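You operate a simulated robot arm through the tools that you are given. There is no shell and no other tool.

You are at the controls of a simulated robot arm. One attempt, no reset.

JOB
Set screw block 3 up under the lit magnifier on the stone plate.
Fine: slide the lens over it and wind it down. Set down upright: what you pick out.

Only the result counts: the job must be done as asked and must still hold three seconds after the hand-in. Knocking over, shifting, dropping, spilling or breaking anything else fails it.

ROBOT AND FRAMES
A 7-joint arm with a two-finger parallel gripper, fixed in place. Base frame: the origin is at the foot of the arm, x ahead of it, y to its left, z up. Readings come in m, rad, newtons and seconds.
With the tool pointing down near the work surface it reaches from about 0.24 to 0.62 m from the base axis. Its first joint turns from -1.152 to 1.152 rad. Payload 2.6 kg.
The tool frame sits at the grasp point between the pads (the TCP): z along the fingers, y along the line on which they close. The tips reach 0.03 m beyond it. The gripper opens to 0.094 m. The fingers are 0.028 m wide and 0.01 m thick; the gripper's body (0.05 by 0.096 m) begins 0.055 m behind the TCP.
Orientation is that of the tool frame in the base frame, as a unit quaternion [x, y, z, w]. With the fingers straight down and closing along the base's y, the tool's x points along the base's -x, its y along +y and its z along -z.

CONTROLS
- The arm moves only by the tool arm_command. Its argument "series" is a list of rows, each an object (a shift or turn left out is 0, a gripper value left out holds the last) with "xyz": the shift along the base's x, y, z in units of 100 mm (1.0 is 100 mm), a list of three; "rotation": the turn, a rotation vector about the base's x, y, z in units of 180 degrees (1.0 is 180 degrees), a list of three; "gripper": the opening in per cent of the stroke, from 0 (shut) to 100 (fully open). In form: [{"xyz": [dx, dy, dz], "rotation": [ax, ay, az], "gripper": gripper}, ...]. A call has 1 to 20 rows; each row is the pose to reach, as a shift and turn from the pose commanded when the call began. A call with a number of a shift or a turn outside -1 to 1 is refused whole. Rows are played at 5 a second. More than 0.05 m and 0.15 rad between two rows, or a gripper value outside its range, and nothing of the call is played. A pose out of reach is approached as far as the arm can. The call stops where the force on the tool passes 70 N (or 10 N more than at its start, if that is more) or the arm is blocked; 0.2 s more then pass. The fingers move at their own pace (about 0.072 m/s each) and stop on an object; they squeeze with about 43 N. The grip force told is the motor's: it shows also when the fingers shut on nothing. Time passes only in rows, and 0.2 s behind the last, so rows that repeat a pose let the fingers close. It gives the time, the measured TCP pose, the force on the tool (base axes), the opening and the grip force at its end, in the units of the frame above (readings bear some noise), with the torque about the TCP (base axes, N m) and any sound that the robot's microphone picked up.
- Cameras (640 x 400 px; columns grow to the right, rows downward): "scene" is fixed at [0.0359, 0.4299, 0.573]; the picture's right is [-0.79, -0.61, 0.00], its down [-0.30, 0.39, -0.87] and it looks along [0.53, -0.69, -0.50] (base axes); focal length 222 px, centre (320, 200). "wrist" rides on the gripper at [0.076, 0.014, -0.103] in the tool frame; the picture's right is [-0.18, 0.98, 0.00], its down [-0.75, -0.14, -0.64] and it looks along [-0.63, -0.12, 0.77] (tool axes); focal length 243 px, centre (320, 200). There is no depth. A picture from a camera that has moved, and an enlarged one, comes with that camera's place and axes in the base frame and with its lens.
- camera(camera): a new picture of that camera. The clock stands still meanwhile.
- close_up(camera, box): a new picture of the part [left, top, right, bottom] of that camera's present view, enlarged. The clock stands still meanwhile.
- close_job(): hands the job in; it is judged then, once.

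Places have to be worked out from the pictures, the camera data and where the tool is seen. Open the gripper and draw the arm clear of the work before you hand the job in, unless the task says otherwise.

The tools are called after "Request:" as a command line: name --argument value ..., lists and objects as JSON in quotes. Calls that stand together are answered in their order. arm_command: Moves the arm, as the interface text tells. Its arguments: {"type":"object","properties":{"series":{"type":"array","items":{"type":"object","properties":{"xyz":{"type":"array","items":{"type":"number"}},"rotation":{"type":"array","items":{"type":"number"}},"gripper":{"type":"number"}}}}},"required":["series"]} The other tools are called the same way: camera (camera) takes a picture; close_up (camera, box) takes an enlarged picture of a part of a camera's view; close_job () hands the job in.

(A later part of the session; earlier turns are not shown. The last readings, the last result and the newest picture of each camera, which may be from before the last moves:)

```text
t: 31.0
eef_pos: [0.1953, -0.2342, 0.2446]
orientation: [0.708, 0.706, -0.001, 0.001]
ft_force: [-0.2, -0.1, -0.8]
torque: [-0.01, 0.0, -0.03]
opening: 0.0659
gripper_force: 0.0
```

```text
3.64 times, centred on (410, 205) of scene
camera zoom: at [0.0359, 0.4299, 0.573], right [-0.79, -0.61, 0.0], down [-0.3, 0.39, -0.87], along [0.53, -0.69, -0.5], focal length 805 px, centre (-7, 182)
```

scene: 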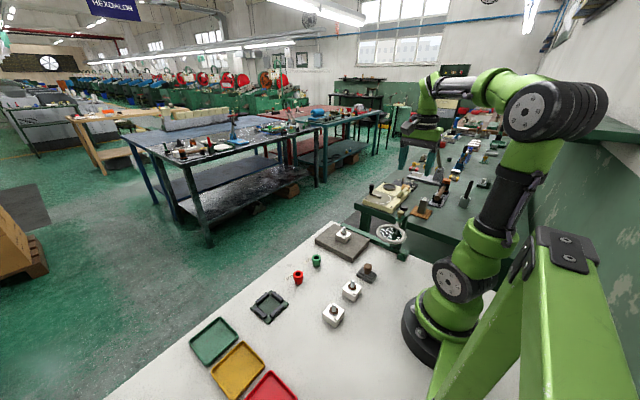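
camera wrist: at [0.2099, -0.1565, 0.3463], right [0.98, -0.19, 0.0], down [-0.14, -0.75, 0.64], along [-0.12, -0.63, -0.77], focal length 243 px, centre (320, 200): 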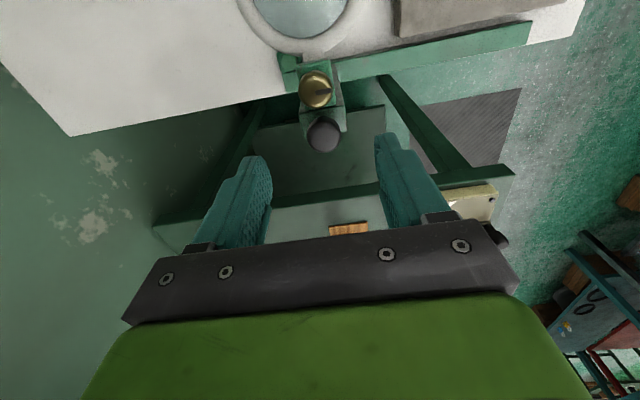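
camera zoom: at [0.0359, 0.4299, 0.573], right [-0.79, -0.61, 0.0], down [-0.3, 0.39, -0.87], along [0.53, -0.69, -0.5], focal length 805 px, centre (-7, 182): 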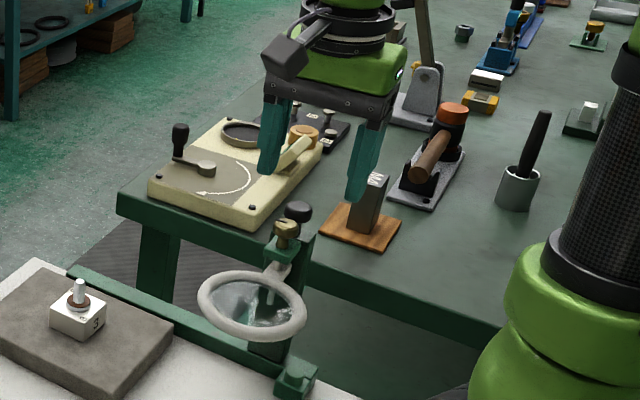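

The black knob lies centred between the fingers at (0.198,-0.228). I'm lowering 34 mm so the tips bracket its head, before closing.

Request:
arm_command --series '[{"xyz": [0.0, 0.0, -0.12]}, {"xyz": [0.0, 0.0, -0.24]}, {"xyz": [0.0, 0.0, -0.34]}, {"xyz": [0.0, 0.0, -0.34]}]'

Request:
camera --camera "wrist"

Request:
close_up --camera "scene" --box '[376, 180, 426, 230]'

```text
t: 32.0
eef_pos: [0.1968, -0.2343, 0.2071]
orientation: [0.708, 0.707, -0.001, 0.001]
ft_force: [1.4, 0.4, -0.2]
torque: [0.01, -0.02, 0.03]
opening: 0.0656
gripper_force: 0.1
```

```text
taken
camera wrist: at [0.2104, -0.1567, 0.3095], right [0.98, -0.19, 0.0], down [-0.14, -0.75, 0.64], along [-0.12, -0.63, -0.77], focal length 243 px, centre (320, 200)
```

wrist: 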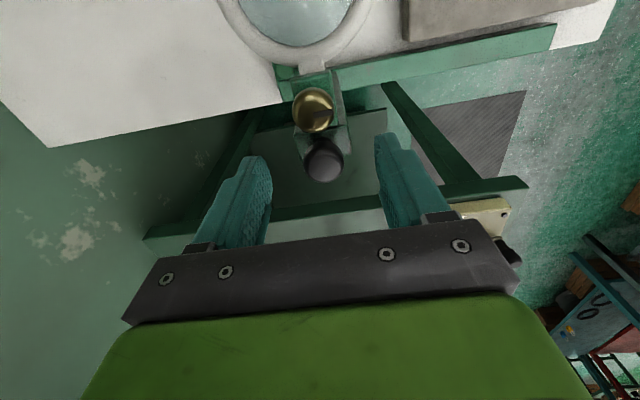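

```text
8.00 times, centred on (401, 205) of scene
camera zoom: at [0.0359, 0.4299, 0.573], right [-0.79, -0.61, 0.0], down [-0.3, 0.39, -0.87], along [0.53, -0.69, -0.5], focal length 1772 px, centre (-328, 160)
```

zoom: 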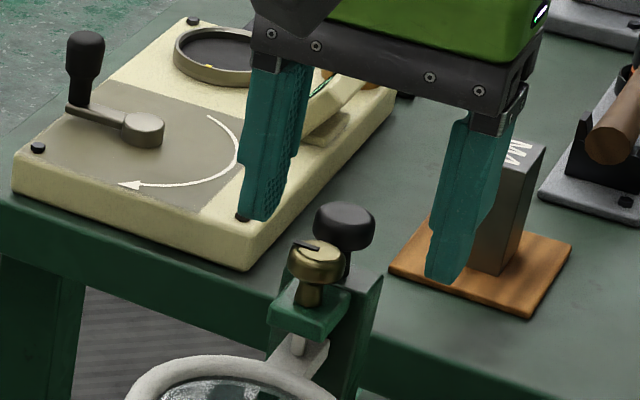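

The tips bracket the black knob head at about z 0.178. I'm closing on it.

Request:
arm_command --series '[{"gripper": 35}, {"gripper": 35}, {"gripper": 15}, {"gripper": 15}, {"gripper": 15}]'

Request:
close_up --camera "scene" --box '[376, 190, 426, 240]'

Request:
close_up --camera "wrist" --box '[240, 60, 400, 180]'

```text
t: 33.2
eef_pos: [0.1991, -0.2347, 0.2083]
orientation: [0.707, 0.708, -0.001, 0.002]
ft_force: [33.5, -4.0, -9.7]
torque: [-0.54, -0.7, 0.0]
opening: 0.0233
gripper_force: 45.2
```

```text
8.00 times, centred on (401, 215) of scene
camera zoom: at [0.0359, 0.4299, 0.573], right [-0.79, -0.61, 0.0], down [-0.3, 0.39, -0.87], along [0.53, -0.69, -0.5], focal length 1772 px, centre (-328, 80)
```

zoom: 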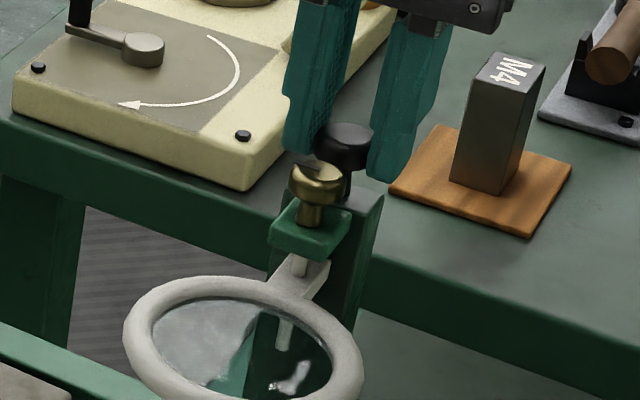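

```text
3.33 times, centred on (320, 120) of wrist
camera zoom: at [0.2118, -0.1562, 0.3103], right [0.98, -0.18, 0.0], down [-0.14, -0.75, 0.64], along [-0.11, -0.63, -0.77], focal length 809 px, centre (320, 467)
```

zoom: 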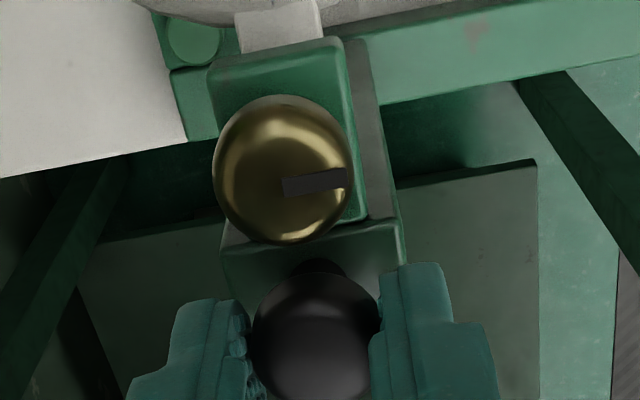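

The black knob is gripped at 23 mm. The +33 N along x suggests the carriage is against its near stop, with the knob at x≈0.199. I'll pull gently in +x and watch whether the carriage slides.

Request:
arm_command --series '[{"xyz": [0.03, 0.0, 0.0]}, {"xyz": [0.06, 0.0, 0.0]}, {"xyz": [0.1, 0.0, 0.0]}, {"xyz": [0.15, 0.0, 0.0]}, {"xyz": [0.2, 0.0, 0.0]}, {"xyz": [0.2, 0.0, 0.0]}]'

Request:
close_up --camera "scene" --box '[366, 190, 426, 270]'

```text
t: 34.6
eef_pos: [0.2171, -0.2345, 0.2082]
orientation: [0.708, 0.706, -0.001, 0.0]
ft_force: [-0.6, 0.5, 11.2]
torque: [0.51, 0.03, -0.2]
opening: 0.0232
gripper_force: 45.3
```

```text
5.00 times, centred on (396, 230) of scene
camera zoom: at [0.0358, 0.43, 0.5729], right [-0.79, -0.61, 0.0], down [-0.3, 0.39, -0.87], along [0.53, -0.69, -0.49], focal length 1107 px, centre (-60, 50)
```

zoom: 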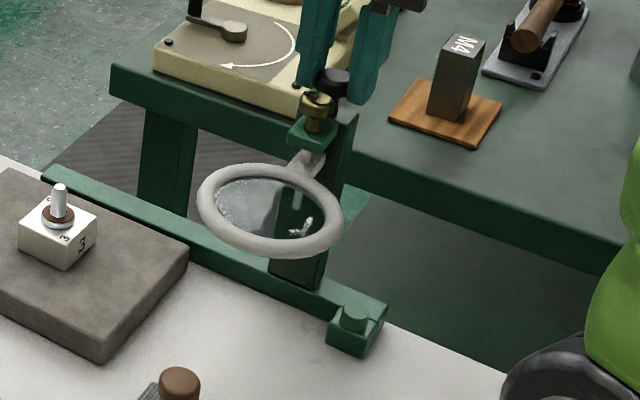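

The carriage slides freely, with the lens following at near-zero force. I'm continuing along the rail to x≈0.370, above block 3.

Request:
arm_command --series '[{"xyz": [0.1, 0.0, 0.0]}, {"xyz": [0.25, 0.0, 0.0]}, {"xyz": [0.4, 0.0, 0.0]}, {"xyz": [0.55, 0.0, 0.0]}, {"xyz": [0.7, 0.0, 0.0]}, {"xyz": [0.85, 0.0, 0.0]}, {"xyz": [1.0, 0.0, 0.0]}, {"xyz": [1.0, 0.0, 0.0]}]'

Request:
arm_command --series '[{"xyz": [0.1, 0.0, 0.0]}, {"xyz": [0.2, 0.0, 0.0]}, {"xyz": [0.3, 0.0, 0.0]}, {"xyz": [0.4, 0.0, 0.0]}, {"xyz": [0.48, 0.0, 0.0]}, {"xyz": [0.53, 0.0, 0.0]}, {"xyz": [0.53, 0.0, 0.0]}]'

Request:
camera --camera "wrist"

Request:
close_up --camera "scene" --box '[300, 160, 412, 270]'

```text
t: 36.4
eef_pos: [0.3151, -0.2345, 0.2071]
orientation: [0.708, 0.707, 0.001, -0.002]
ft_force: [0.9, 19.0, -0.6]
torque: [0.6, 0.01, 0.01]
opening: 0.0234
gripper_force: 45.2
```

```text
t: 38.0
eef_pos: [0.3687, -0.2346, 0.2077]
orientation: [0.707, 0.707, -0.001, -0.004]
ft_force: [-0.5, 16.9, -22.0]
torque: [0.51, 0.06, 0.0]
opening: 0.023
gripper_force: 45.4
```

```text
taken
camera wrist: at [0.3836, -0.1573, 0.3104], right [0.98, -0.18, -0.01], down [-0.14, -0.76, 0.64], along [-0.12, -0.63, -0.77], focal length 243 px, centre (320, 200)
```

wrist: 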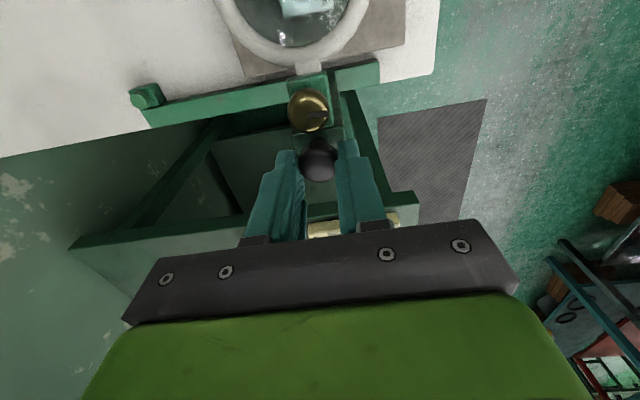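

```text
3.64 times, centred on (356, 215) of scene
camera zoom: at [0.036, 0.4299, 0.573], right [-0.79, -0.61, 0.0], down [-0.3, 0.39, -0.87], along [0.53, -0.69, -0.5], focal length 805 px, centre (189, 146)
```

zoom: 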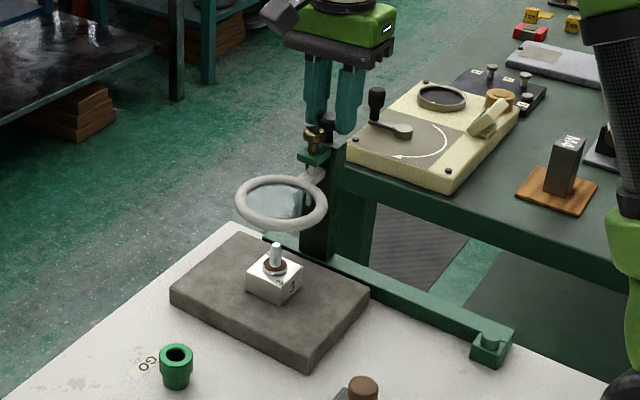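

The lens is now near block 3. I'll zoom in from both cameras to compare the lens centre with the stud.

Request:
close_up --camera "wrist" --box '[200, 0, 392, 120]'

Request:
close_up --camera "scene" --box '[356, 190, 404, 250]'

Request:
close_up --camera "scene" --box '[324, 200, 404, 250]'

```text
3.33 times, centred on (296, 60) of wrist
camera zoom: at [0.3836, -0.1573, 0.3104], right [0.98, -0.18, -0.01], down [-0.14, -0.76, 0.64], along [-0.12, -0.63, -0.77], focal length 809 px, centre (400, 667)
```

zoom: 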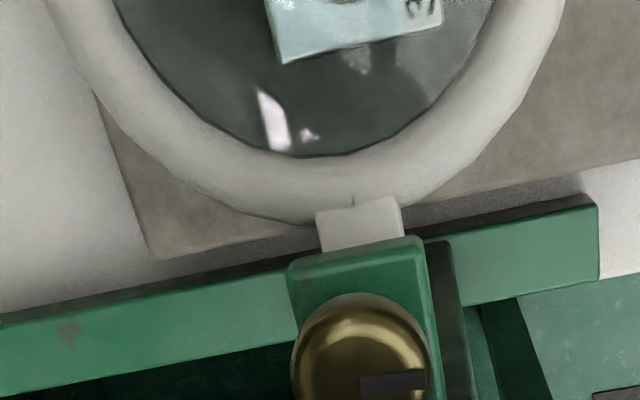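

```text
6.67 times, centred on (380, 220) of scene
camera zoom: at [0.036, 0.4299, 0.573], right [-0.79, -0.61, 0.0], down [-0.3, 0.39, -0.87], along [0.53, -0.69, -0.5], focal length 1476 px, centre (-80, 67)
```

zoom: 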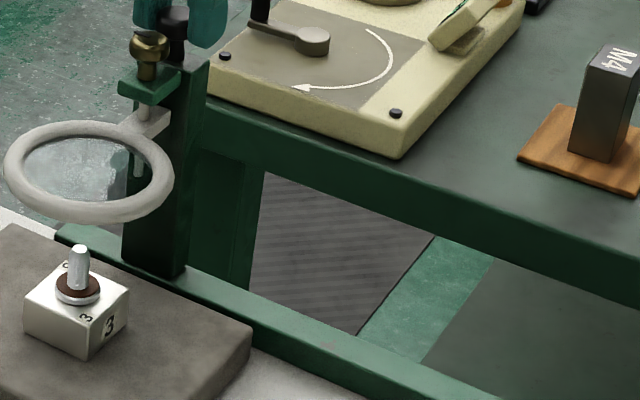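

```text
8.00 times, centred on (364, 225) of scene
camera zoom: at [0.036, 0.4299, 0.573], right [-0.79, -0.61, 0.0], down [-0.3, 0.39, -0.87], along [0.53, -0.69, -0.5], focal length 1772 px, centre (-32, 0)
```

zoom: 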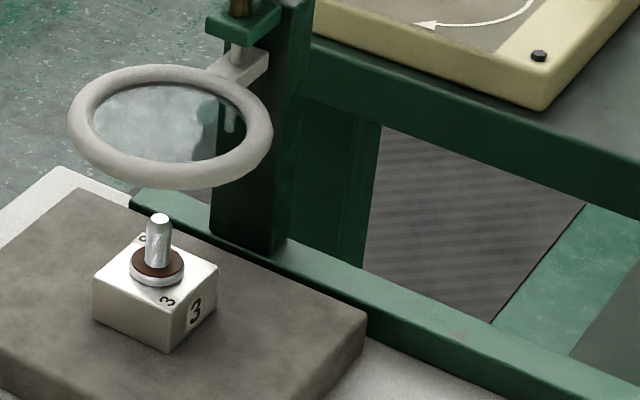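

Fitting the ring in the wrist view puts the lens centre about 2–3 mm short of the stud in x and on it in y. I'll nudge +3 mm, release the black knob and rise.

Request:
arm_command --series '[{"xyz": [0.015, 0.0, 0.0]}, {"xyz": [0.03, 0.0, 0.0]}, {"xyz": [0.03, 0.0, 0.0]}, {"xyz": [0.03, 0.0, 0.0], "gripper": 40}, {"xyz": [0.03, 0.0, 0.0], "gripper": 60}, {"xyz": [0.03, 0.0, 0.0], "gripper": 60}, {"xyz": [0.03, 0.0, 0.0], "gripper": 60}]'

Request:
arm_command --series '[{"xyz": [0.0, 0.0, 0.15]}, {"xyz": [0.0, 0.0, 0.35]}, {"xyz": [0.0, 0.0, 0.55]}, {"xyz": [0.0, 0.0, 0.55]}]'

Request:
camera --camera "wrist"

Request:
close_up --camera "scene" --box '[324, 200, 404, 250]'

```text
t: 39.6
eef_pos: [0.3724, -0.2356, 0.2101]
orientation: [0.707, 0.707, 0.0, 0.001]
ft_force: [0.2, 1.0, -1.1]
torque: [0.0, -0.02, -0.01]
opening: 0.0564
gripper_force: 0.1
```

```text
t: 40.6
eef_pos: [0.3711, -0.2328, 0.2632]
orientation: [0.707, 0.707, 0.001, 0.0]
ft_force: [-0.6, 0.5, 0.8]
torque: [0.03, 0.01, -0.03]
opening: 0.0565
gripper_force: 0.1
```

```text
taken
camera wrist: at [0.3858, -0.1546, 0.3647], right [0.98, -0.18, 0.0], down [-0.14, -0.75, 0.64], along [-0.12, -0.63, -0.77], focal length 243 px, centre (320, 200)
```

wrist: 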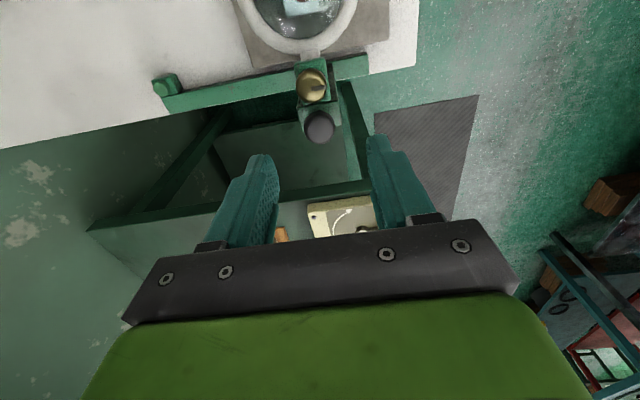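

```text
8.00 times, centred on (364, 225) of scene
camera zoom: at [0.0359, 0.4299, 0.573], right [-0.79, -0.61, 0.0], down [-0.3, 0.39, -0.87], along [0.53, -0.69, -0.5], focal length 1772 px, centre (-32, 0)
```

zoom: 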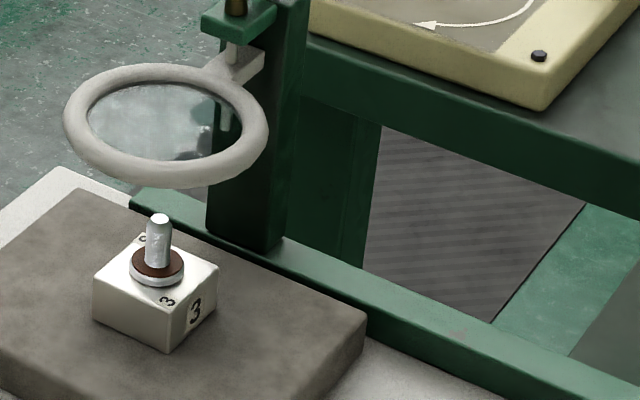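

The lens is now centred over block 3 in both views. Next comes the winding knob, so I'll zoom on the brass knob from here.

Request:
close_up --camera "wrist" --box '[264, 40, 368, 150]'

Request:
close_up --camera "scene" --box '[350, 185, 398, 215]'

```text
3.64 times, centred on (316, 95) of wrist
camera zoom: at [0.3858, -0.1546, 0.3647], right [0.98, -0.18, 0.0], down [-0.14, -0.75, 0.64], along [-0.12, -0.63, -0.77], focal length 882 px, centre (334, 582)
```

zoom: 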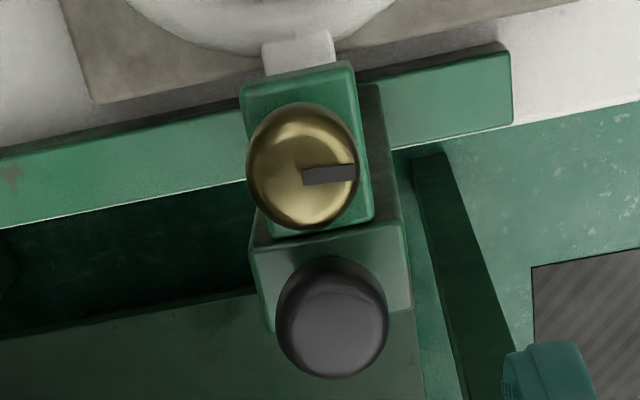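

```text
13.33 times, centred on (374, 200) of scene
camera zoom: at [0.0359, 0.4299, 0.573], right [-0.79, -0.61, 0.0], down [-0.3, 0.39, -0.87], along [0.53, -0.69, -0.5], focal length 2953 px, centre (-400, 200)
```

zoom: 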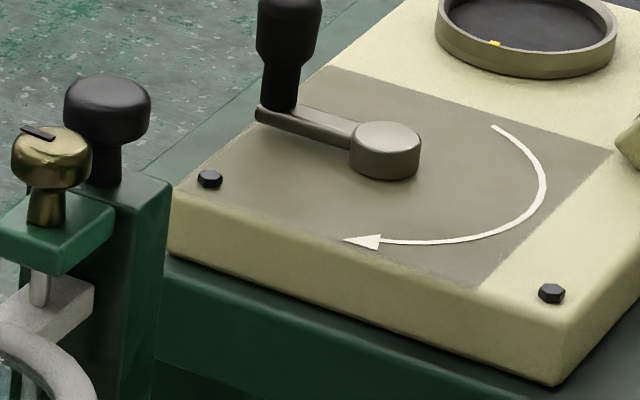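

The brass knob is at about (0.372,-0.199), with its index mark pointing +x. To keep clear of the black knob, I'll grip the brass with the tool offset 8 mm toward +y, so the knob sits in the -y part of the pads. Moving over it first.

Request:
arm_command --series '[{"xyz": [0.0, 0.2, 0.0]}, {"xyz": [-0.01, 0.42, 0.0]}, {"xyz": [-0.01, 0.42, 0.0]}, {"xyz": [-0.01, 0.42, -0.2]}, {"xyz": [-0.01, 0.42, -0.4]}, {"xyz": [-0.01, 0.42, -0.5]}, {"xyz": [-0.01, 0.42, -0.57]}, {"xyz": [-0.01, 0.42, -0.57]}]'

Request:
camera --camera "wrist"

Request:
close_up --camera "scene" --box '[346, 170, 410, 210]'

```text
t: 42.4
eef_pos: [0.3728, -0.1921, 0.2047]
orientation: [0.708, 0.707, -0.001, 0.001]
ft_force: [0.2, 0.6, -0.4]
torque: [0.0, 0.01, -0.02]
opening: 0.0565
gripper_force: 0.1
```

```text
taken
camera wrist: at [0.3859, -0.1146, 0.3074], right [0.98, -0.19, 0.0], down [-0.14, -0.75, 0.64], along [-0.12, -0.63, -0.77], focal length 243 px, centre (320, 200)
```

wrist: 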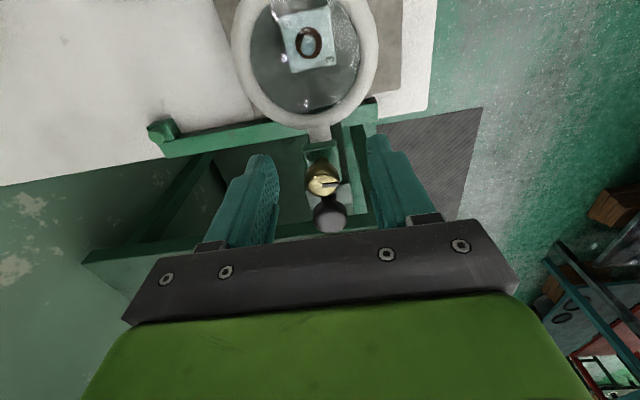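

```text
10.00 times, centred on (378, 190) of scene
camera zoom: at [0.0359, 0.4299, 0.573], right [-0.79, -0.61, 0.0], down [-0.3, 0.39, -0.87], along [0.53, -0.69, -0.5], focal length 2215 px, centre (-260, 300)
```

zoom: 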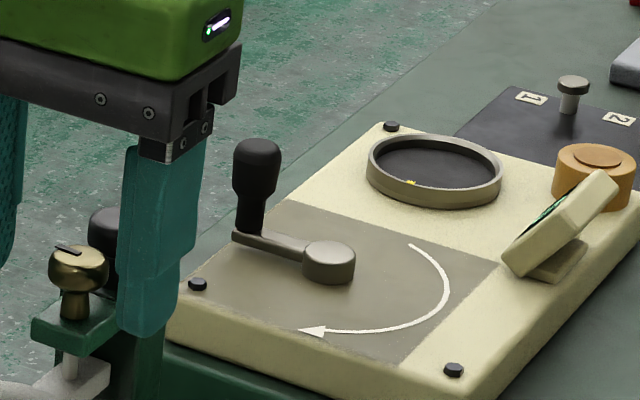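

The fingers straddle the brass knob. Before closing I'll zoom in through the lens and on the knob as a baseline.

Request:
close_up --camera "wrist" --box '[220, 0, 400, 120]'

Request:
close_up --camera "wrist" --box '[240, 120, 400, 240]'

Request:
close_up --camera "scene" --box '[324, 190, 404, 250]'

```text
3.33 times, centred on (310, 60) of wrist
camera zoom: at [0.3859, -0.1146, 0.3074], right [0.98, -0.19, 0.0], down [-0.14, -0.75, 0.64], along [-0.12, -0.63, -0.77], focal length 809 px, centre (353, 667)
```

zoom: 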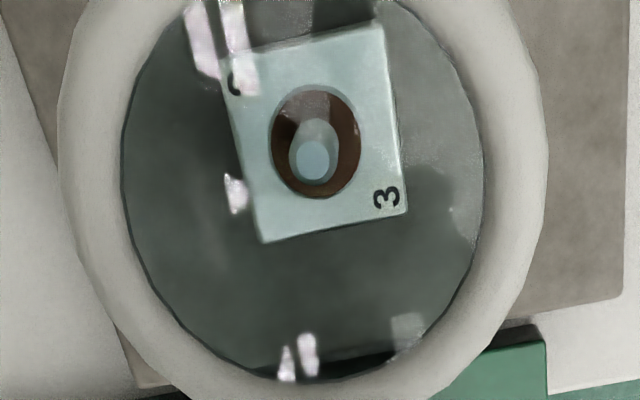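

```text
3.33 times, centred on (320, 180) of wrist
camera zoom: at [0.3859, -0.1146, 0.3074], right [0.98, -0.19, 0.0], down [-0.14, -0.75, 0.64], along [-0.12, -0.63, -0.77], focal length 809 px, centre (320, 267)
```

zoom: 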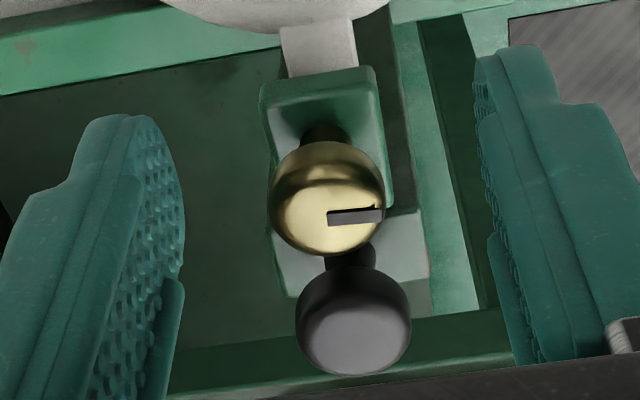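

```text
6.67 times, centred on (364, 220) of scene
camera zoom: at [0.0359, 0.4299, 0.573], right [-0.79, -0.61, 0.0], down [-0.3, 0.39, -0.87], along [0.53, -0.69, -0.5], focal length 1476 px, centre (27, 67)
```

zoom: 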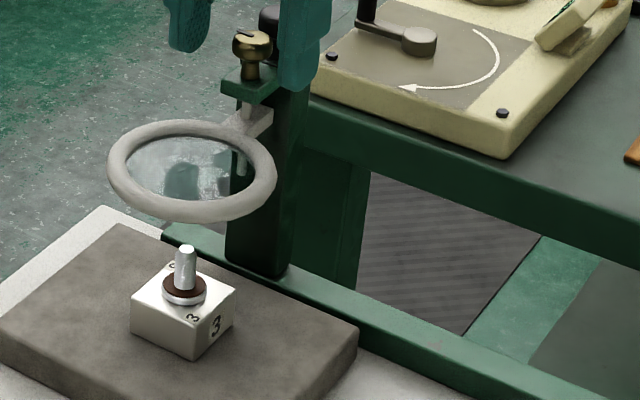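

The lens and stud agree within 1–2 mm in this view, and the brass knob centre is about (0.371,-0.200). I'm closing on it now.

Request:
arm_command --series '[{"gripper": 35}, {"gripper": 15}, {"gripper": 15}, {"gripper": 15}, {"gripper": 15}]'

Request:
close_up --camera "wrist" --box '[240, 120, 400, 240]'

Request:
close_up --camera "scene" --box '[346, 180, 394, 210]'

```text
t: 43.6
eef_pos: [0.3715, -0.1915, 0.2051]
orientation: [0.708, 0.706, -0.001, 0.001]
ft_force: [0.0, 0.2, -1.4]
torque: [-0.01, -0.01, 0.0]
opening: 0.0212
gripper_force: 45.2
```

```text
3.33 times, centred on (320, 180) of wrist
camera zoom: at [0.3859, -0.1146, 0.3075], right [0.98, -0.19, 0.0], down [-0.14, -0.75, 0.64], along [-0.12, -0.63, -0.77], focal length 809 px, centre (320, 267)
```

zoom: 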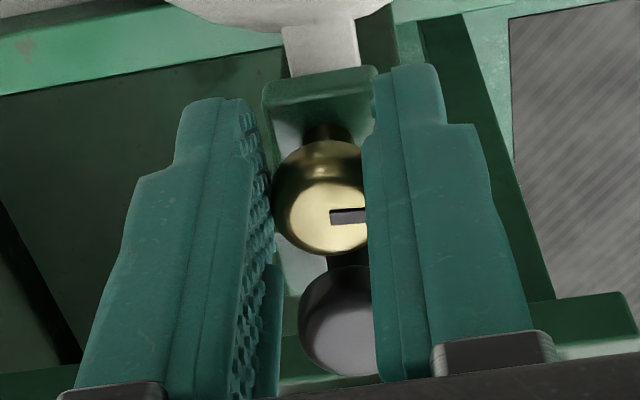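

```text
13.33 times, centred on (370, 195) of scene
camera zoom: at [0.0359, 0.4299, 0.573], right [-0.79, -0.61, 0.0], down [-0.3, 0.39, -0.87], along [0.53, -0.69, -0.5], focal length 2953 px, centre (-347, 267)
```

zoom: 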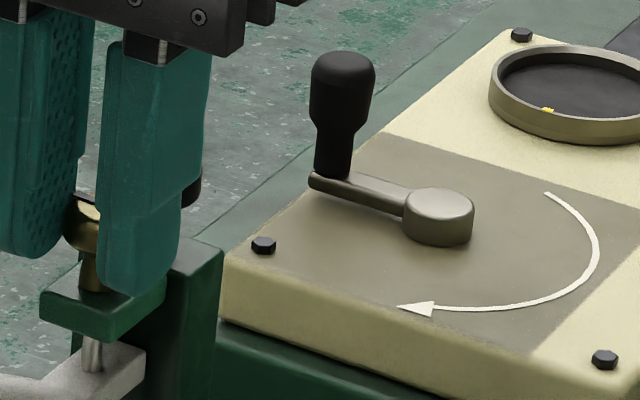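

The brass knob is gripped at 21 mm with almost no side force. As a test I'll turn it 30° clockwise (seen from above) about its own axis and see what the lens does.

Request:
arm_command --series '[{"xyz": [0.0104, -0.0007, 0.0], "rotation": [0, 0, -0.0417]}, {"xyz": [0.0207, -0.0027, 0.0], "rotation": [0, 0, -0.0833]}, {"xyz": [0.0306, -0.0061, 0.0], "rotation": [0, 0, -0.125]}, {"xyz": [0.04, -0.0107, 0.0], "rotation": [0, 0, -0.1667]}, {"xyz": [0.04, -0.0107, 0.0], "rotation": [0, 0, -0.1667]}]'

Request:
close_up --camera "scene" --box '[324, 190, 404, 250]'

Request:
camera --camera "wrist"

```text
t: 44.8
eef_pos: [0.3748, -0.1938, 0.2053]
orientation: [0.867, 0.498, -0.001, -0.001]
ft_force: [0.4, -4.0, -18.0]
torque: [0.5, -0.36, 0.0]
opening: 0.0212
gripper_force: 45.0
```

```text
6.67 times, centred on (364, 220) of scene
camera zoom: at [0.0359, 0.4299, 0.573], right [-0.79, -0.61, 0.0], down [-0.3, 0.39, -0.87], along [0.53, -0.69, -0.5], focal length 1476 px, centre (27, 67)
```

zoom: 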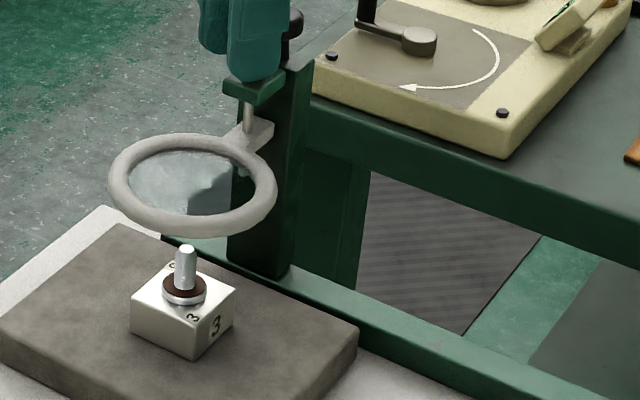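

```text
taken
camera wrist: at [0.4258, -0.1335, 0.3074], right [0.76, -0.65, 0.0], down [-0.5, -0.58, 0.64], along [-0.42, -0.49, -0.77], focal length 243 px, centre (320, 200)
```

wrist: 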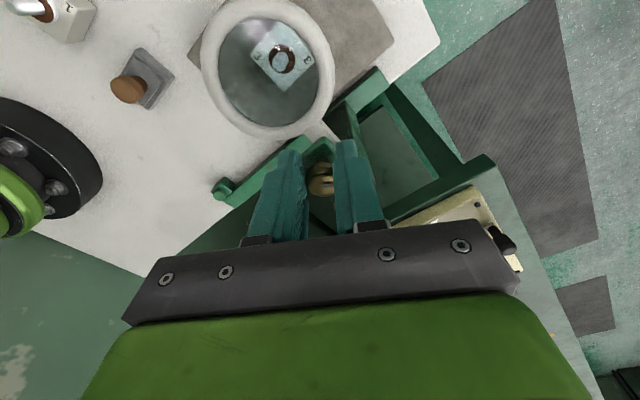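

Clockwise winds the lens down, about 9 mm for this 30°. I'll look through the lens and at the gap now, to judge how the view changes with height.

Request:
close_up --camera "wrist" --box '[190, 0, 350, 140]'

Request:
close_up --camera "wrist" --box '[250, 20, 314, 100]'

Request:
close_up --camera "scene" --box '[346, 180, 394, 225]'

```text
2.86 times, centred on (270, 70) of wrist
camera zoom: at [0.4258, -0.1335, 0.3074], right [0.76, -0.65, 0.0], down [-0.5, -0.58, 0.64], along [-0.42, -0.49, -0.77], focal length 693 px, centre (463, 571)
```

zoom: 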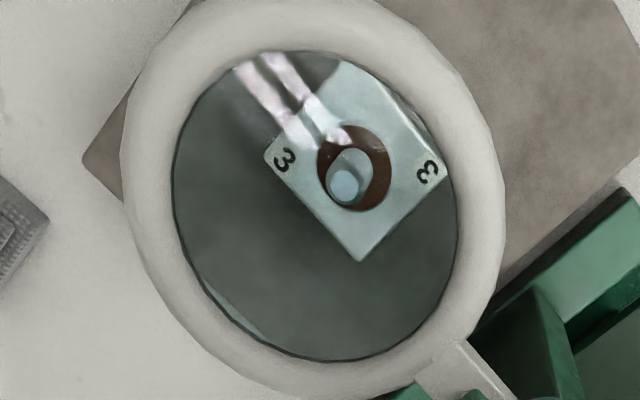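

```text
5.00 times, centred on (282, 60) of wrist
camera zoom: at [0.4258, -0.1335, 0.3074], right [0.76, -0.65, 0.0], down [-0.5, -0.58, 0.64], along [-0.42, -0.49, -0.77], focal length 1213 px, centre (510, 900)
```

zoom: 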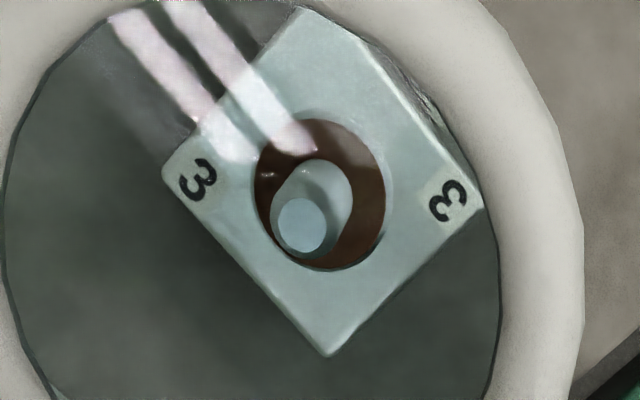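

```text
8.89 times, centred on (370, 202) of scene
camera zoom: at [0.0359, 0.4299, 0.573], right [-0.79, -0.61, 0.0], down [-0.3, 0.39, -0.87], along [0.53, -0.69, -0.5], focal length 1968 px, centre (-124, 178)
```

zoom: 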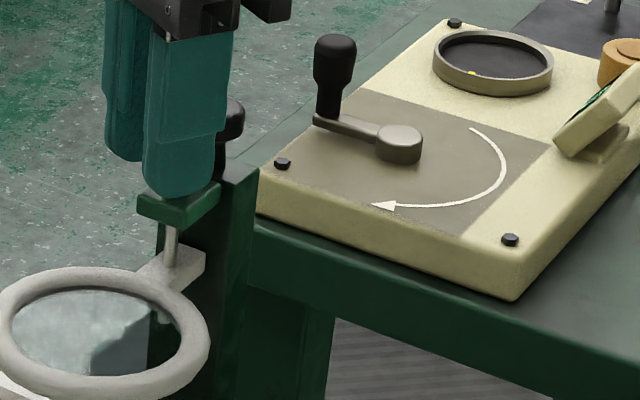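

No focus cue shows in the view itself. The guide rod below the lens arm may show the remaining travel, so I'll zoom on it.

Request:
close_up --camera "scene" --box '[352, 200, 384, 230]'

Request:
close_up --camera "wrist" --box '[280, 110, 360, 160]'

```text
13.33 times, centred on (368, 215) of scene
camera zoom: at [0.0359, 0.4299, 0.573], right [-0.79, -0.61, 0.0], down [-0.3, 0.39, -0.87], along [0.53, -0.69, -0.5], focal length 2953 px, centre (-320, 0)
```

zoom: 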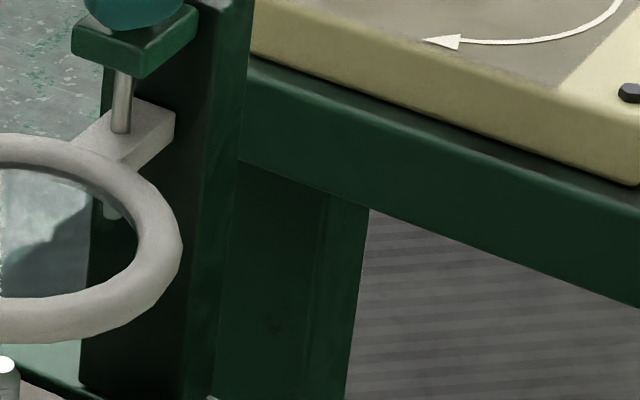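

```text
8.00 times, centred on (320, 135) of wrist
camera zoom: at [0.4258, -0.1335, 0.3074], right [0.76, -0.65, 0.0], down [-0.5, -0.58, 0.64], along [-0.42, -0.49, -0.77], focal length 1941 px, centre (320, 720)
```

zoom: 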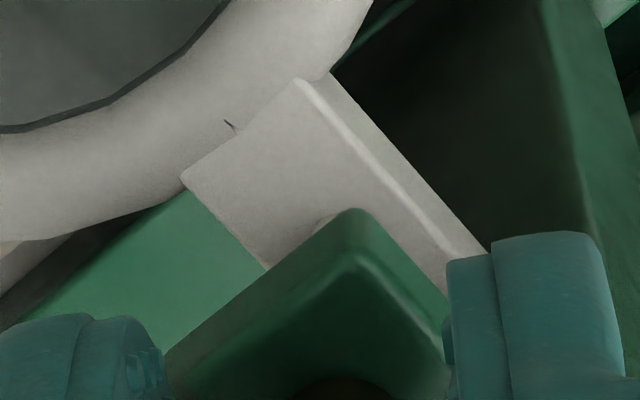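

The arm has roughly 15–16 mm of rod left below it, and at the end of that the lens would still be well above the stud. I'll open the fingers, check that the lens holds its height, and look at the knob.

Request:
arm_command --series '[{"gripper": 30}, {"gripper": 45}, {"gripper": 45}, {"gripper": 45}]'

Request:
close_up --camera "scene" --box '[324, 190, 404, 250]'

Request:
close_up --camera "wrist" --box '[240, 120, 400, 240]'

```text
t: 45.8
eef_pos: [0.3749, -0.1934, 0.2068]
orientation: [0.866, 0.5, -0.001, 0.001]
ft_force: [0.4, -0.4, -0.3]
torque: [-0.01, 0.03, -0.03]
opening: 0.0423
gripper_force: 0.1
```

```text
6.67 times, centred on (364, 220) of scene
camera zoom: at [0.0359, 0.4299, 0.573], right [-0.79, -0.61, 0.0], down [-0.3, 0.39, -0.87], along [0.53, -0.69, -0.5], focal length 1476 px, centre (27, 67)
```

zoom: 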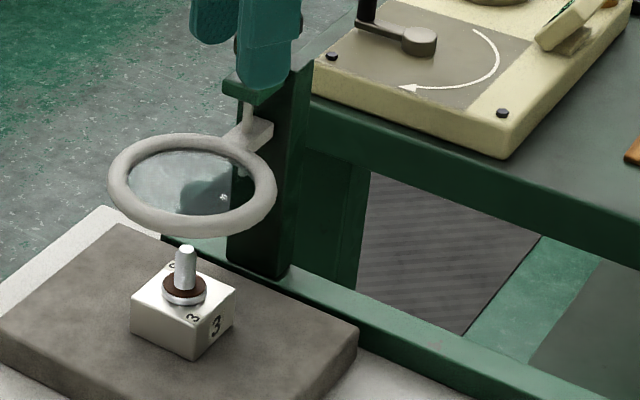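

```text
3.33 times, centred on (320, 180) of wrist
camera zoom: at [0.4257, -0.1334, 0.3084], right [0.76, -0.65, 0.0], down [-0.5, -0.58, 0.64], along [-0.42, -0.49, -0.77], focal length 809 px, centre (320, 267)
```

zoom: 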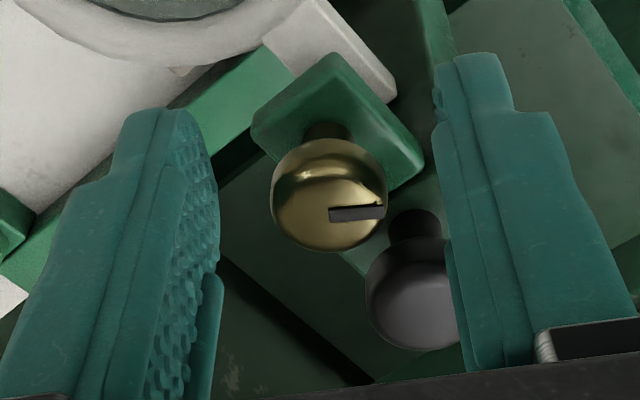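

The lens holds its height after release. I'm swinging the open gripper back to +37.5° around the knob for the next turn.

Request:
arm_command --series '[{"xyz": [-0.0094, 0.0046, 0.0], "rotation": [0, 0, 0.0417]}, {"xyz": [-0.0193, 0.008, 0.0], "rotation": [0, 0, 0.0833]}, {"xyz": [-0.0296, 0.01, 0.0], "rotation": [0, 0, 0.125]}, {"xyz": [-0.04, 0.0107, 0.0], "rotation": [0, 0, 0.1667]}, {"xyz": [-0.0504, 0.01, 0.0], "rotation": [0, 0, 0.2083]}, {"xyz": [-0.0607, 0.008, 0.0], "rotation": [0, 0, 0.25]}, {"xyz": [-0.0706, 0.0046, 0.0], "rotation": [0, 0, 0.2917]}, {"xyz": [-0.08, 0.0, 0.0], "rotation": [0, 0, 0.3333]}, {"xyz": [-0.0887, -0.0058, 0.0], "rotation": [0, 0, 0.375]}, {"xyz": [-0.0887, -0.0058, 0.0], "rotation": [0, 0, 0.375]}]'

Request:
close_up --camera "wrist" --box '[240, 120, 400, 240]'

Request:
close_up --camera "scene" --box '[346, 175, 394, 235]'

```text
t: 48.0
eef_pos: [0.366, -0.1936, 0.2074]
orientation: [0.442, 0.897, 0.0, 0.001]
ft_force: [-0.1, 0.4, 0.6]
torque: [0.02, -0.05, -0.03]
opening: 0.0422
gripper_force: 0.1
```

```text
3.33 times, centred on (320, 180) of wrist
camera zoom: at [0.3304, -0.1235, 0.3092], right [0.89, 0.45, 0.0], down [0.35, -0.68, 0.64], along [0.29, -0.57, -0.77], focal length 809 px, centre (320, 267)
```

zoom: 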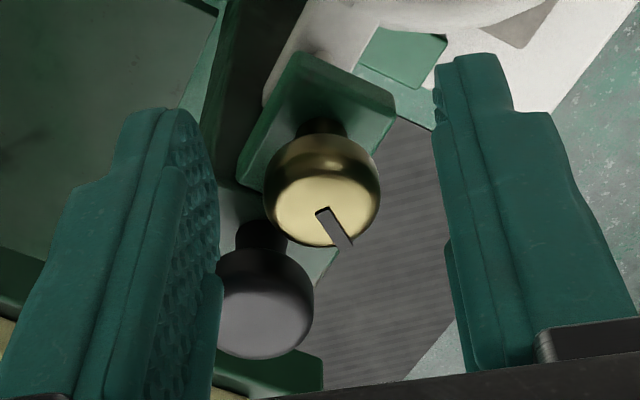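

```text
6.67 times, centred on (370, 205) of scene
camera zoom: at [0.0359, 0.4299, 0.573], right [-0.79, -0.61, 0.0], down [-0.3, 0.39, -0.87], along [0.53, -0.69, -0.5], focal length 1476 px, centre (-13, 167)
```

zoom: 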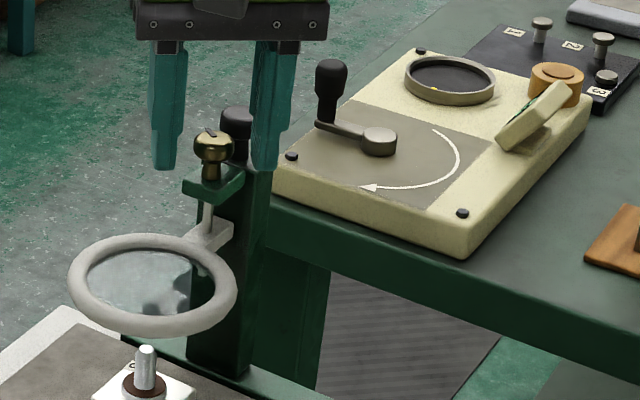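

The brass knob sits centred between the open fingers and clear of the black one. I'm closing on it, then turning 37.5° clockwise and re-checking lens height.

Request:
arm_command --series '[{"gripper": 25}, {"gripper": 15}, {"gripper": 15}, {"gripper": 15}]'

Request:
arm_command --series '[{"xyz": [0.0087, 0.0058, 0.0], "rotation": [0, 0, -0.0417]}, {"xyz": [0.0181, 0.0104, 0.0], "rotation": [0, 0, -0.0833]}, {"xyz": [0.028, 0.0138, 0.0], "rotation": [0, 0, -0.125]}, {"xyz": [0.0383, 0.0158, 0.0], "rotation": [0, 0, -0.1667]}, {"xyz": [0.0487, 0.0165, 0.0], "rotation": [0, 0, -0.2083]}, {"xyz": [0.0487, 0.0165, 0.0], "rotation": [0, 0, -0.2083]}]'

Request:
close_up --camera "scene" --box '[324, 190, 404, 250]'

Request:
close_up --camera "scene" --box '[346, 200, 386, 240]'

```text
t: 49.0
eef_pos: [0.3649, -0.1952, 0.2066]
orientation: [0.443, 0.896, -0.001, 0.001]
ft_force: [-0.5, -3.4, -1.1]
torque: [-0.08, 0.07, -0.07]
opening: 0.0213
gripper_force: 44.9
```

```text
t: 50.4
eef_pos: [0.371, -0.1927, 0.2063]
orientation: [0.708, 0.706, -0.001, 0.0]
ft_force: [-0.7, -1.3, -1.6]
torque: [-0.91, 0.02, 0.0]
opening: 0.0212
gripper_force: 44.9
```

```text
6.67 times, centred on (364, 220) of scene
camera zoom: at [0.0359, 0.43, 0.573], right [-0.79, -0.61, 0.0], down [-0.3, 0.39, -0.87], along [0.53, -0.69, -0.5], focal length 1476 px, centre (27, 67)
```

zoom: 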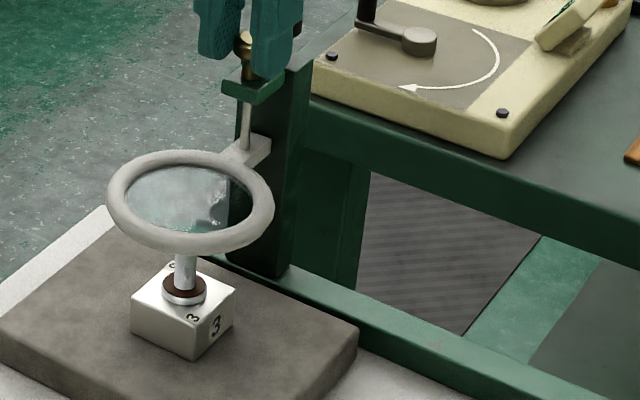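

```text
10.00 times, centred on (366, 220) of scene
camera zoom: at [0.0359, 0.43, 0.573], right [-0.79, -0.61, 0.0], down [-0.3, 0.39, -0.87], along [0.53, -0.69, -0.5], focal length 2215 px, centre (-140, 0)
```

zoom: 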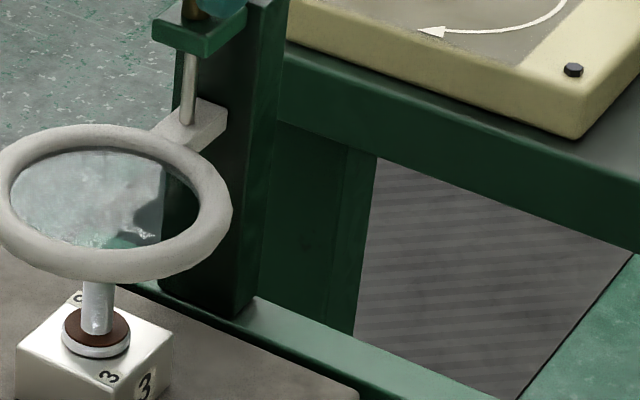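

The lens has dropped about 19 mm in total, to z≈0.115, with roughly 30 mm left above the stud. I'm turning another 22.5° clockwise and watching for an end stop.

Request:
arm_command --series '[{"xyz": [0.0104, -0.0007, 0.0], "rotation": [0, 0, -0.0417]}, {"xyz": [0.0207, -0.0027, 0.0], "rotation": [0, 0, -0.0833]}, {"xyz": [0.0306, -0.0061, 0.0], "rotation": [0, 0, -0.125]}, {"xyz": [0.0306, -0.0061, 0.0], "rotation": [0, 0, -0.125]}]'

Request:
close_up --camera "scene" --box '[324, 190, 404, 250]'

Request:
camera --camera "wrist"

```text
t: 51.4
eef_pos: [0.3755, -0.194, 0.2071]
orientation: [0.833, 0.554, 0.0, -0.001]
ft_force: [-0.4, 3.6, 1.6]
torque: [0.07, 0.04, -0.03]
opening: 0.0209
gripper_force: 45.3
```

```text
6.67 times, centred on (364, 220) of scene
camera zoom: at [0.0358, 0.43, 0.573], right [-0.79, -0.61, 0.0], down [-0.3, 0.39, -0.87], along [0.53, -0.69, -0.5], focal length 1476 px, centre (27, 67)
```

zoom: 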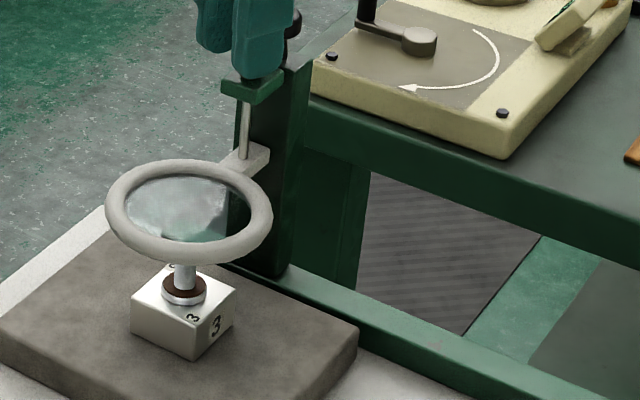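

```text
taken
camera wrist: at [0.417, -0.1273, 0.3094], right [0.84, -0.55, 0.0], down [-0.42, -0.64, 0.64], along [-0.35, -0.54, -0.77], focal length 243 px, centre (320, 200)
```

wrist: 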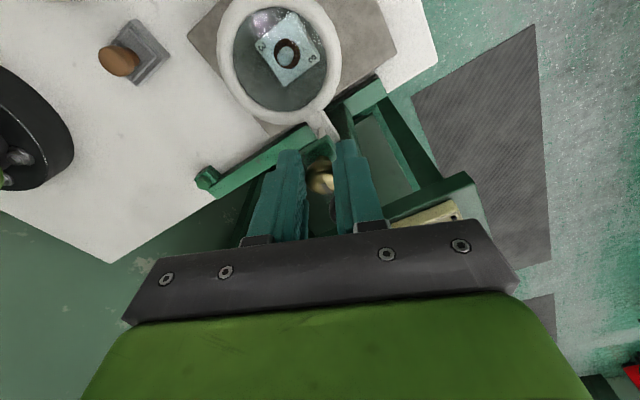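

The lens is now about 26 mm down, at z≈0.108, roughly 25 mm above the stud. I'll zoom for the rod end and through the lens before deciding how much further to wind.

Request:
close_up --camera "scene" --box '[340, 205, 372, 225]'

Request:
close_up --camera "scene" --box '[330, 215, 370, 245]'

Request:
close_up --camera "wrist" --box '[210, 0, 350, 130]'

```text
16.00 times, centred on (356, 215) of scene
camera zoom: at [0.0358, 0.43, 0.573], right [-0.79, -0.61, 0.0], down [-0.3, 0.39, -0.87], along [0.53, -0.69, -0.5], focal length 3543 px, centre (-256, -40)
```

zoom: 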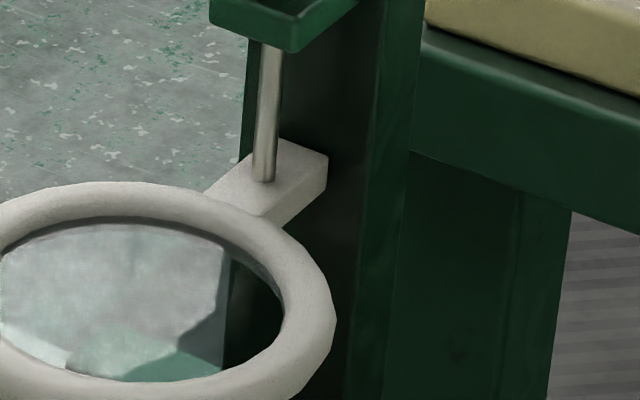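

```text
13.33 times, centred on (350, 230) of scene
camera zoom: at [0.0358, 0.43, 0.573], right [-0.79, -0.61, 0.0], down [-0.3, 0.39, -0.87], along [0.53, -0.69, -0.5], focal length 2953 px, centre (-80, -200)
```

zoom: 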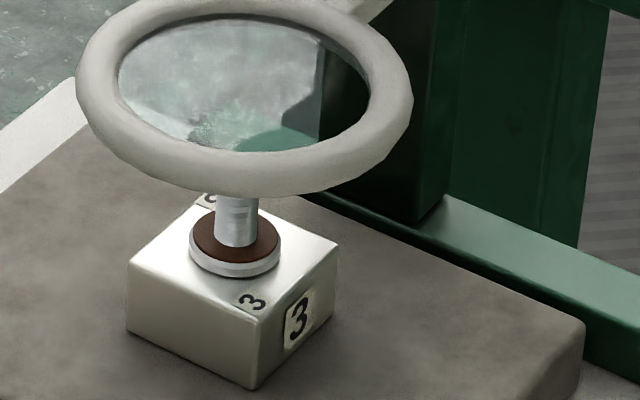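

```text
3.08 times, centred on (280, 65) of wrist
camera zoom: at [0.417, -0.1273, 0.3094], right [0.84, -0.55, 0.0], down [-0.42, -0.64, 0.64], along [-0.35, -0.54, -0.77], focal length 746 px, centre (443, 615)
```

zoom: 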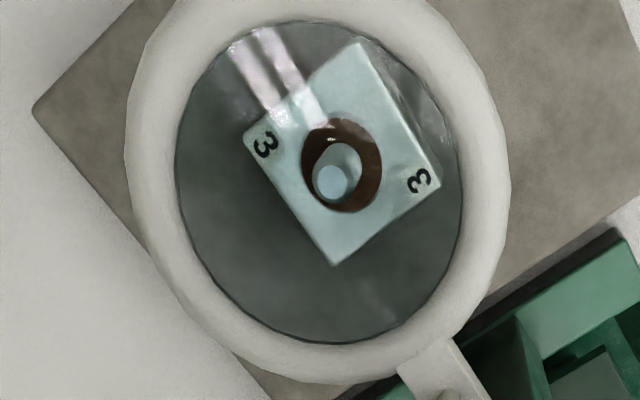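

The lens arm is nearly at the end of its guide rod, so the low stop is close. I'm turning another 7.5° clockwise and watching the torque.

Request:
arm_command --series '[{"xyz": [0.0047, -0.0023, 0.0], "rotation": [0, 0, -0.0208]}, {"xyz": [0.0094, -0.0046, 0.0], "rotation": [0, 0, -0.0417]}, {"xyz": [0.0094, -0.0046, 0.0], "rotation": [0, 0, -0.0417]}]'

Request:
close_up --camera "scene" --box '[324, 190, 404, 250]'

Request:
close_up --camera "wrist" --box '[240, 120, 400, 240]'

```text
t: 52.2
eef_pos: [0.3753, -0.1942, 0.2085]
orientation: [0.867, 0.499, 0.0, -0.001]
ft_force: [-0.4, 5.4, 2.0]
torque: [0.58, -0.2, -0.02]
opening: 0.0211
gripper_force: 45.2
```

```text
6.67 times, centred on (364, 220) of scene
camera zoom: at [0.0358, 0.43, 0.573], right [-0.79, -0.61, 0.0], down [-0.3, 0.39, -0.87], along [0.53, -0.69, -0.5], focal length 1476 px, centre (27, 67)
```

zoom: 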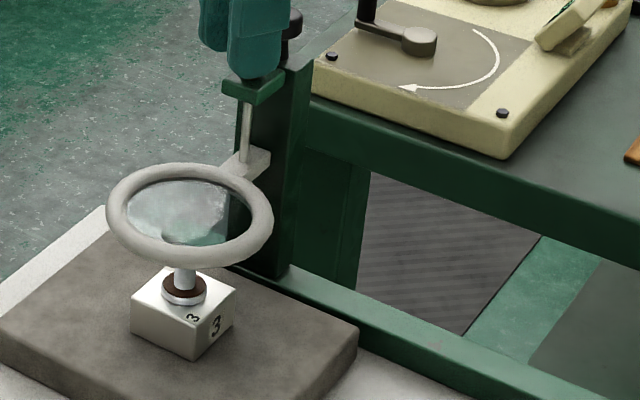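

```text
3.33 times, centred on (320, 180) of wrist
camera zoom: at [0.4256, -0.1339, 0.3093], right [0.76, -0.65, 0.0], down [-0.5, -0.58, 0.64], along [-0.42, -0.49, -0.77], focal length 809 px, centre (320, 267)
```

zoom: 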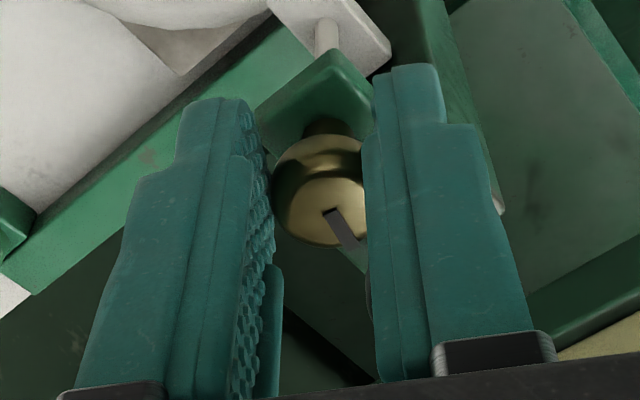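

It is still turning freely, now about 29 mm down with 23 mm above the stud. I'm going a further 7.5°.

Request:
arm_command --series '[{"xyz": [0.0044, -0.0027, 0.0], "rotation": [0, 0, -0.0208]}, {"xyz": [0.0087, -0.0058, 0.0], "rotation": [0, 0, -0.0417]}, {"xyz": [0.0087, -0.0058, 0.0], "rotation": [0, 0, -0.0417]}]'

Request:
close_up --camera "scene" --box '[324, 190, 404, 250]'

Request:
close_up --camera "scene" --box '[340, 205, 372, 225]'

```text
t: 53.0
eef_pos: [0.3773, -0.1943, 0.2065]
orientation: [0.897, 0.441, -0.001, -0.001]
ft_force: [0.6, 5.2, -3.6]
torque: [0.5, -0.35, -0.04]
opening: 0.0211
gripper_force: 45.1
```

```text
6.67 times, centred on (364, 220) of scene
camera zoom: at [0.0359, 0.4299, 0.573], right [-0.79, -0.61, 0.0], down [-0.3, 0.39, -0.87], along [0.53, -0.69, -0.5], focal length 1476 px, centre (27, 67)
```

zoom: 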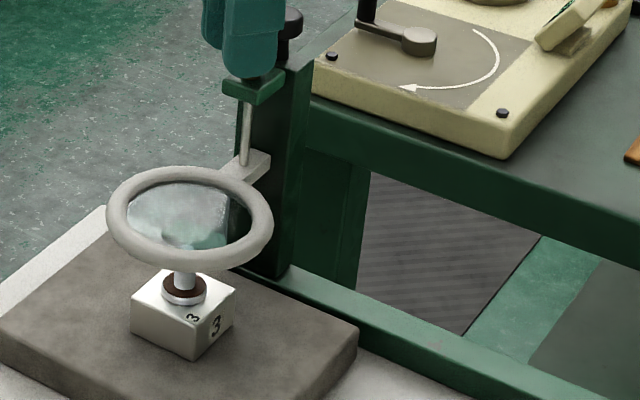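

```text
16.00 times, centred on (356, 215) of scene
camera zoom: at [0.0359, 0.4299, 0.573], right [-0.79, -0.61, 0.0], down [-0.3, 0.39, -0.87], along [0.53, -0.69, -0.5], focal length 3543 px, centre (-256, -40)
```

zoom: 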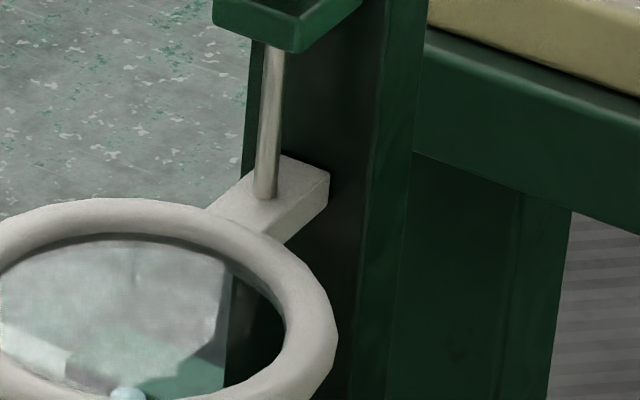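

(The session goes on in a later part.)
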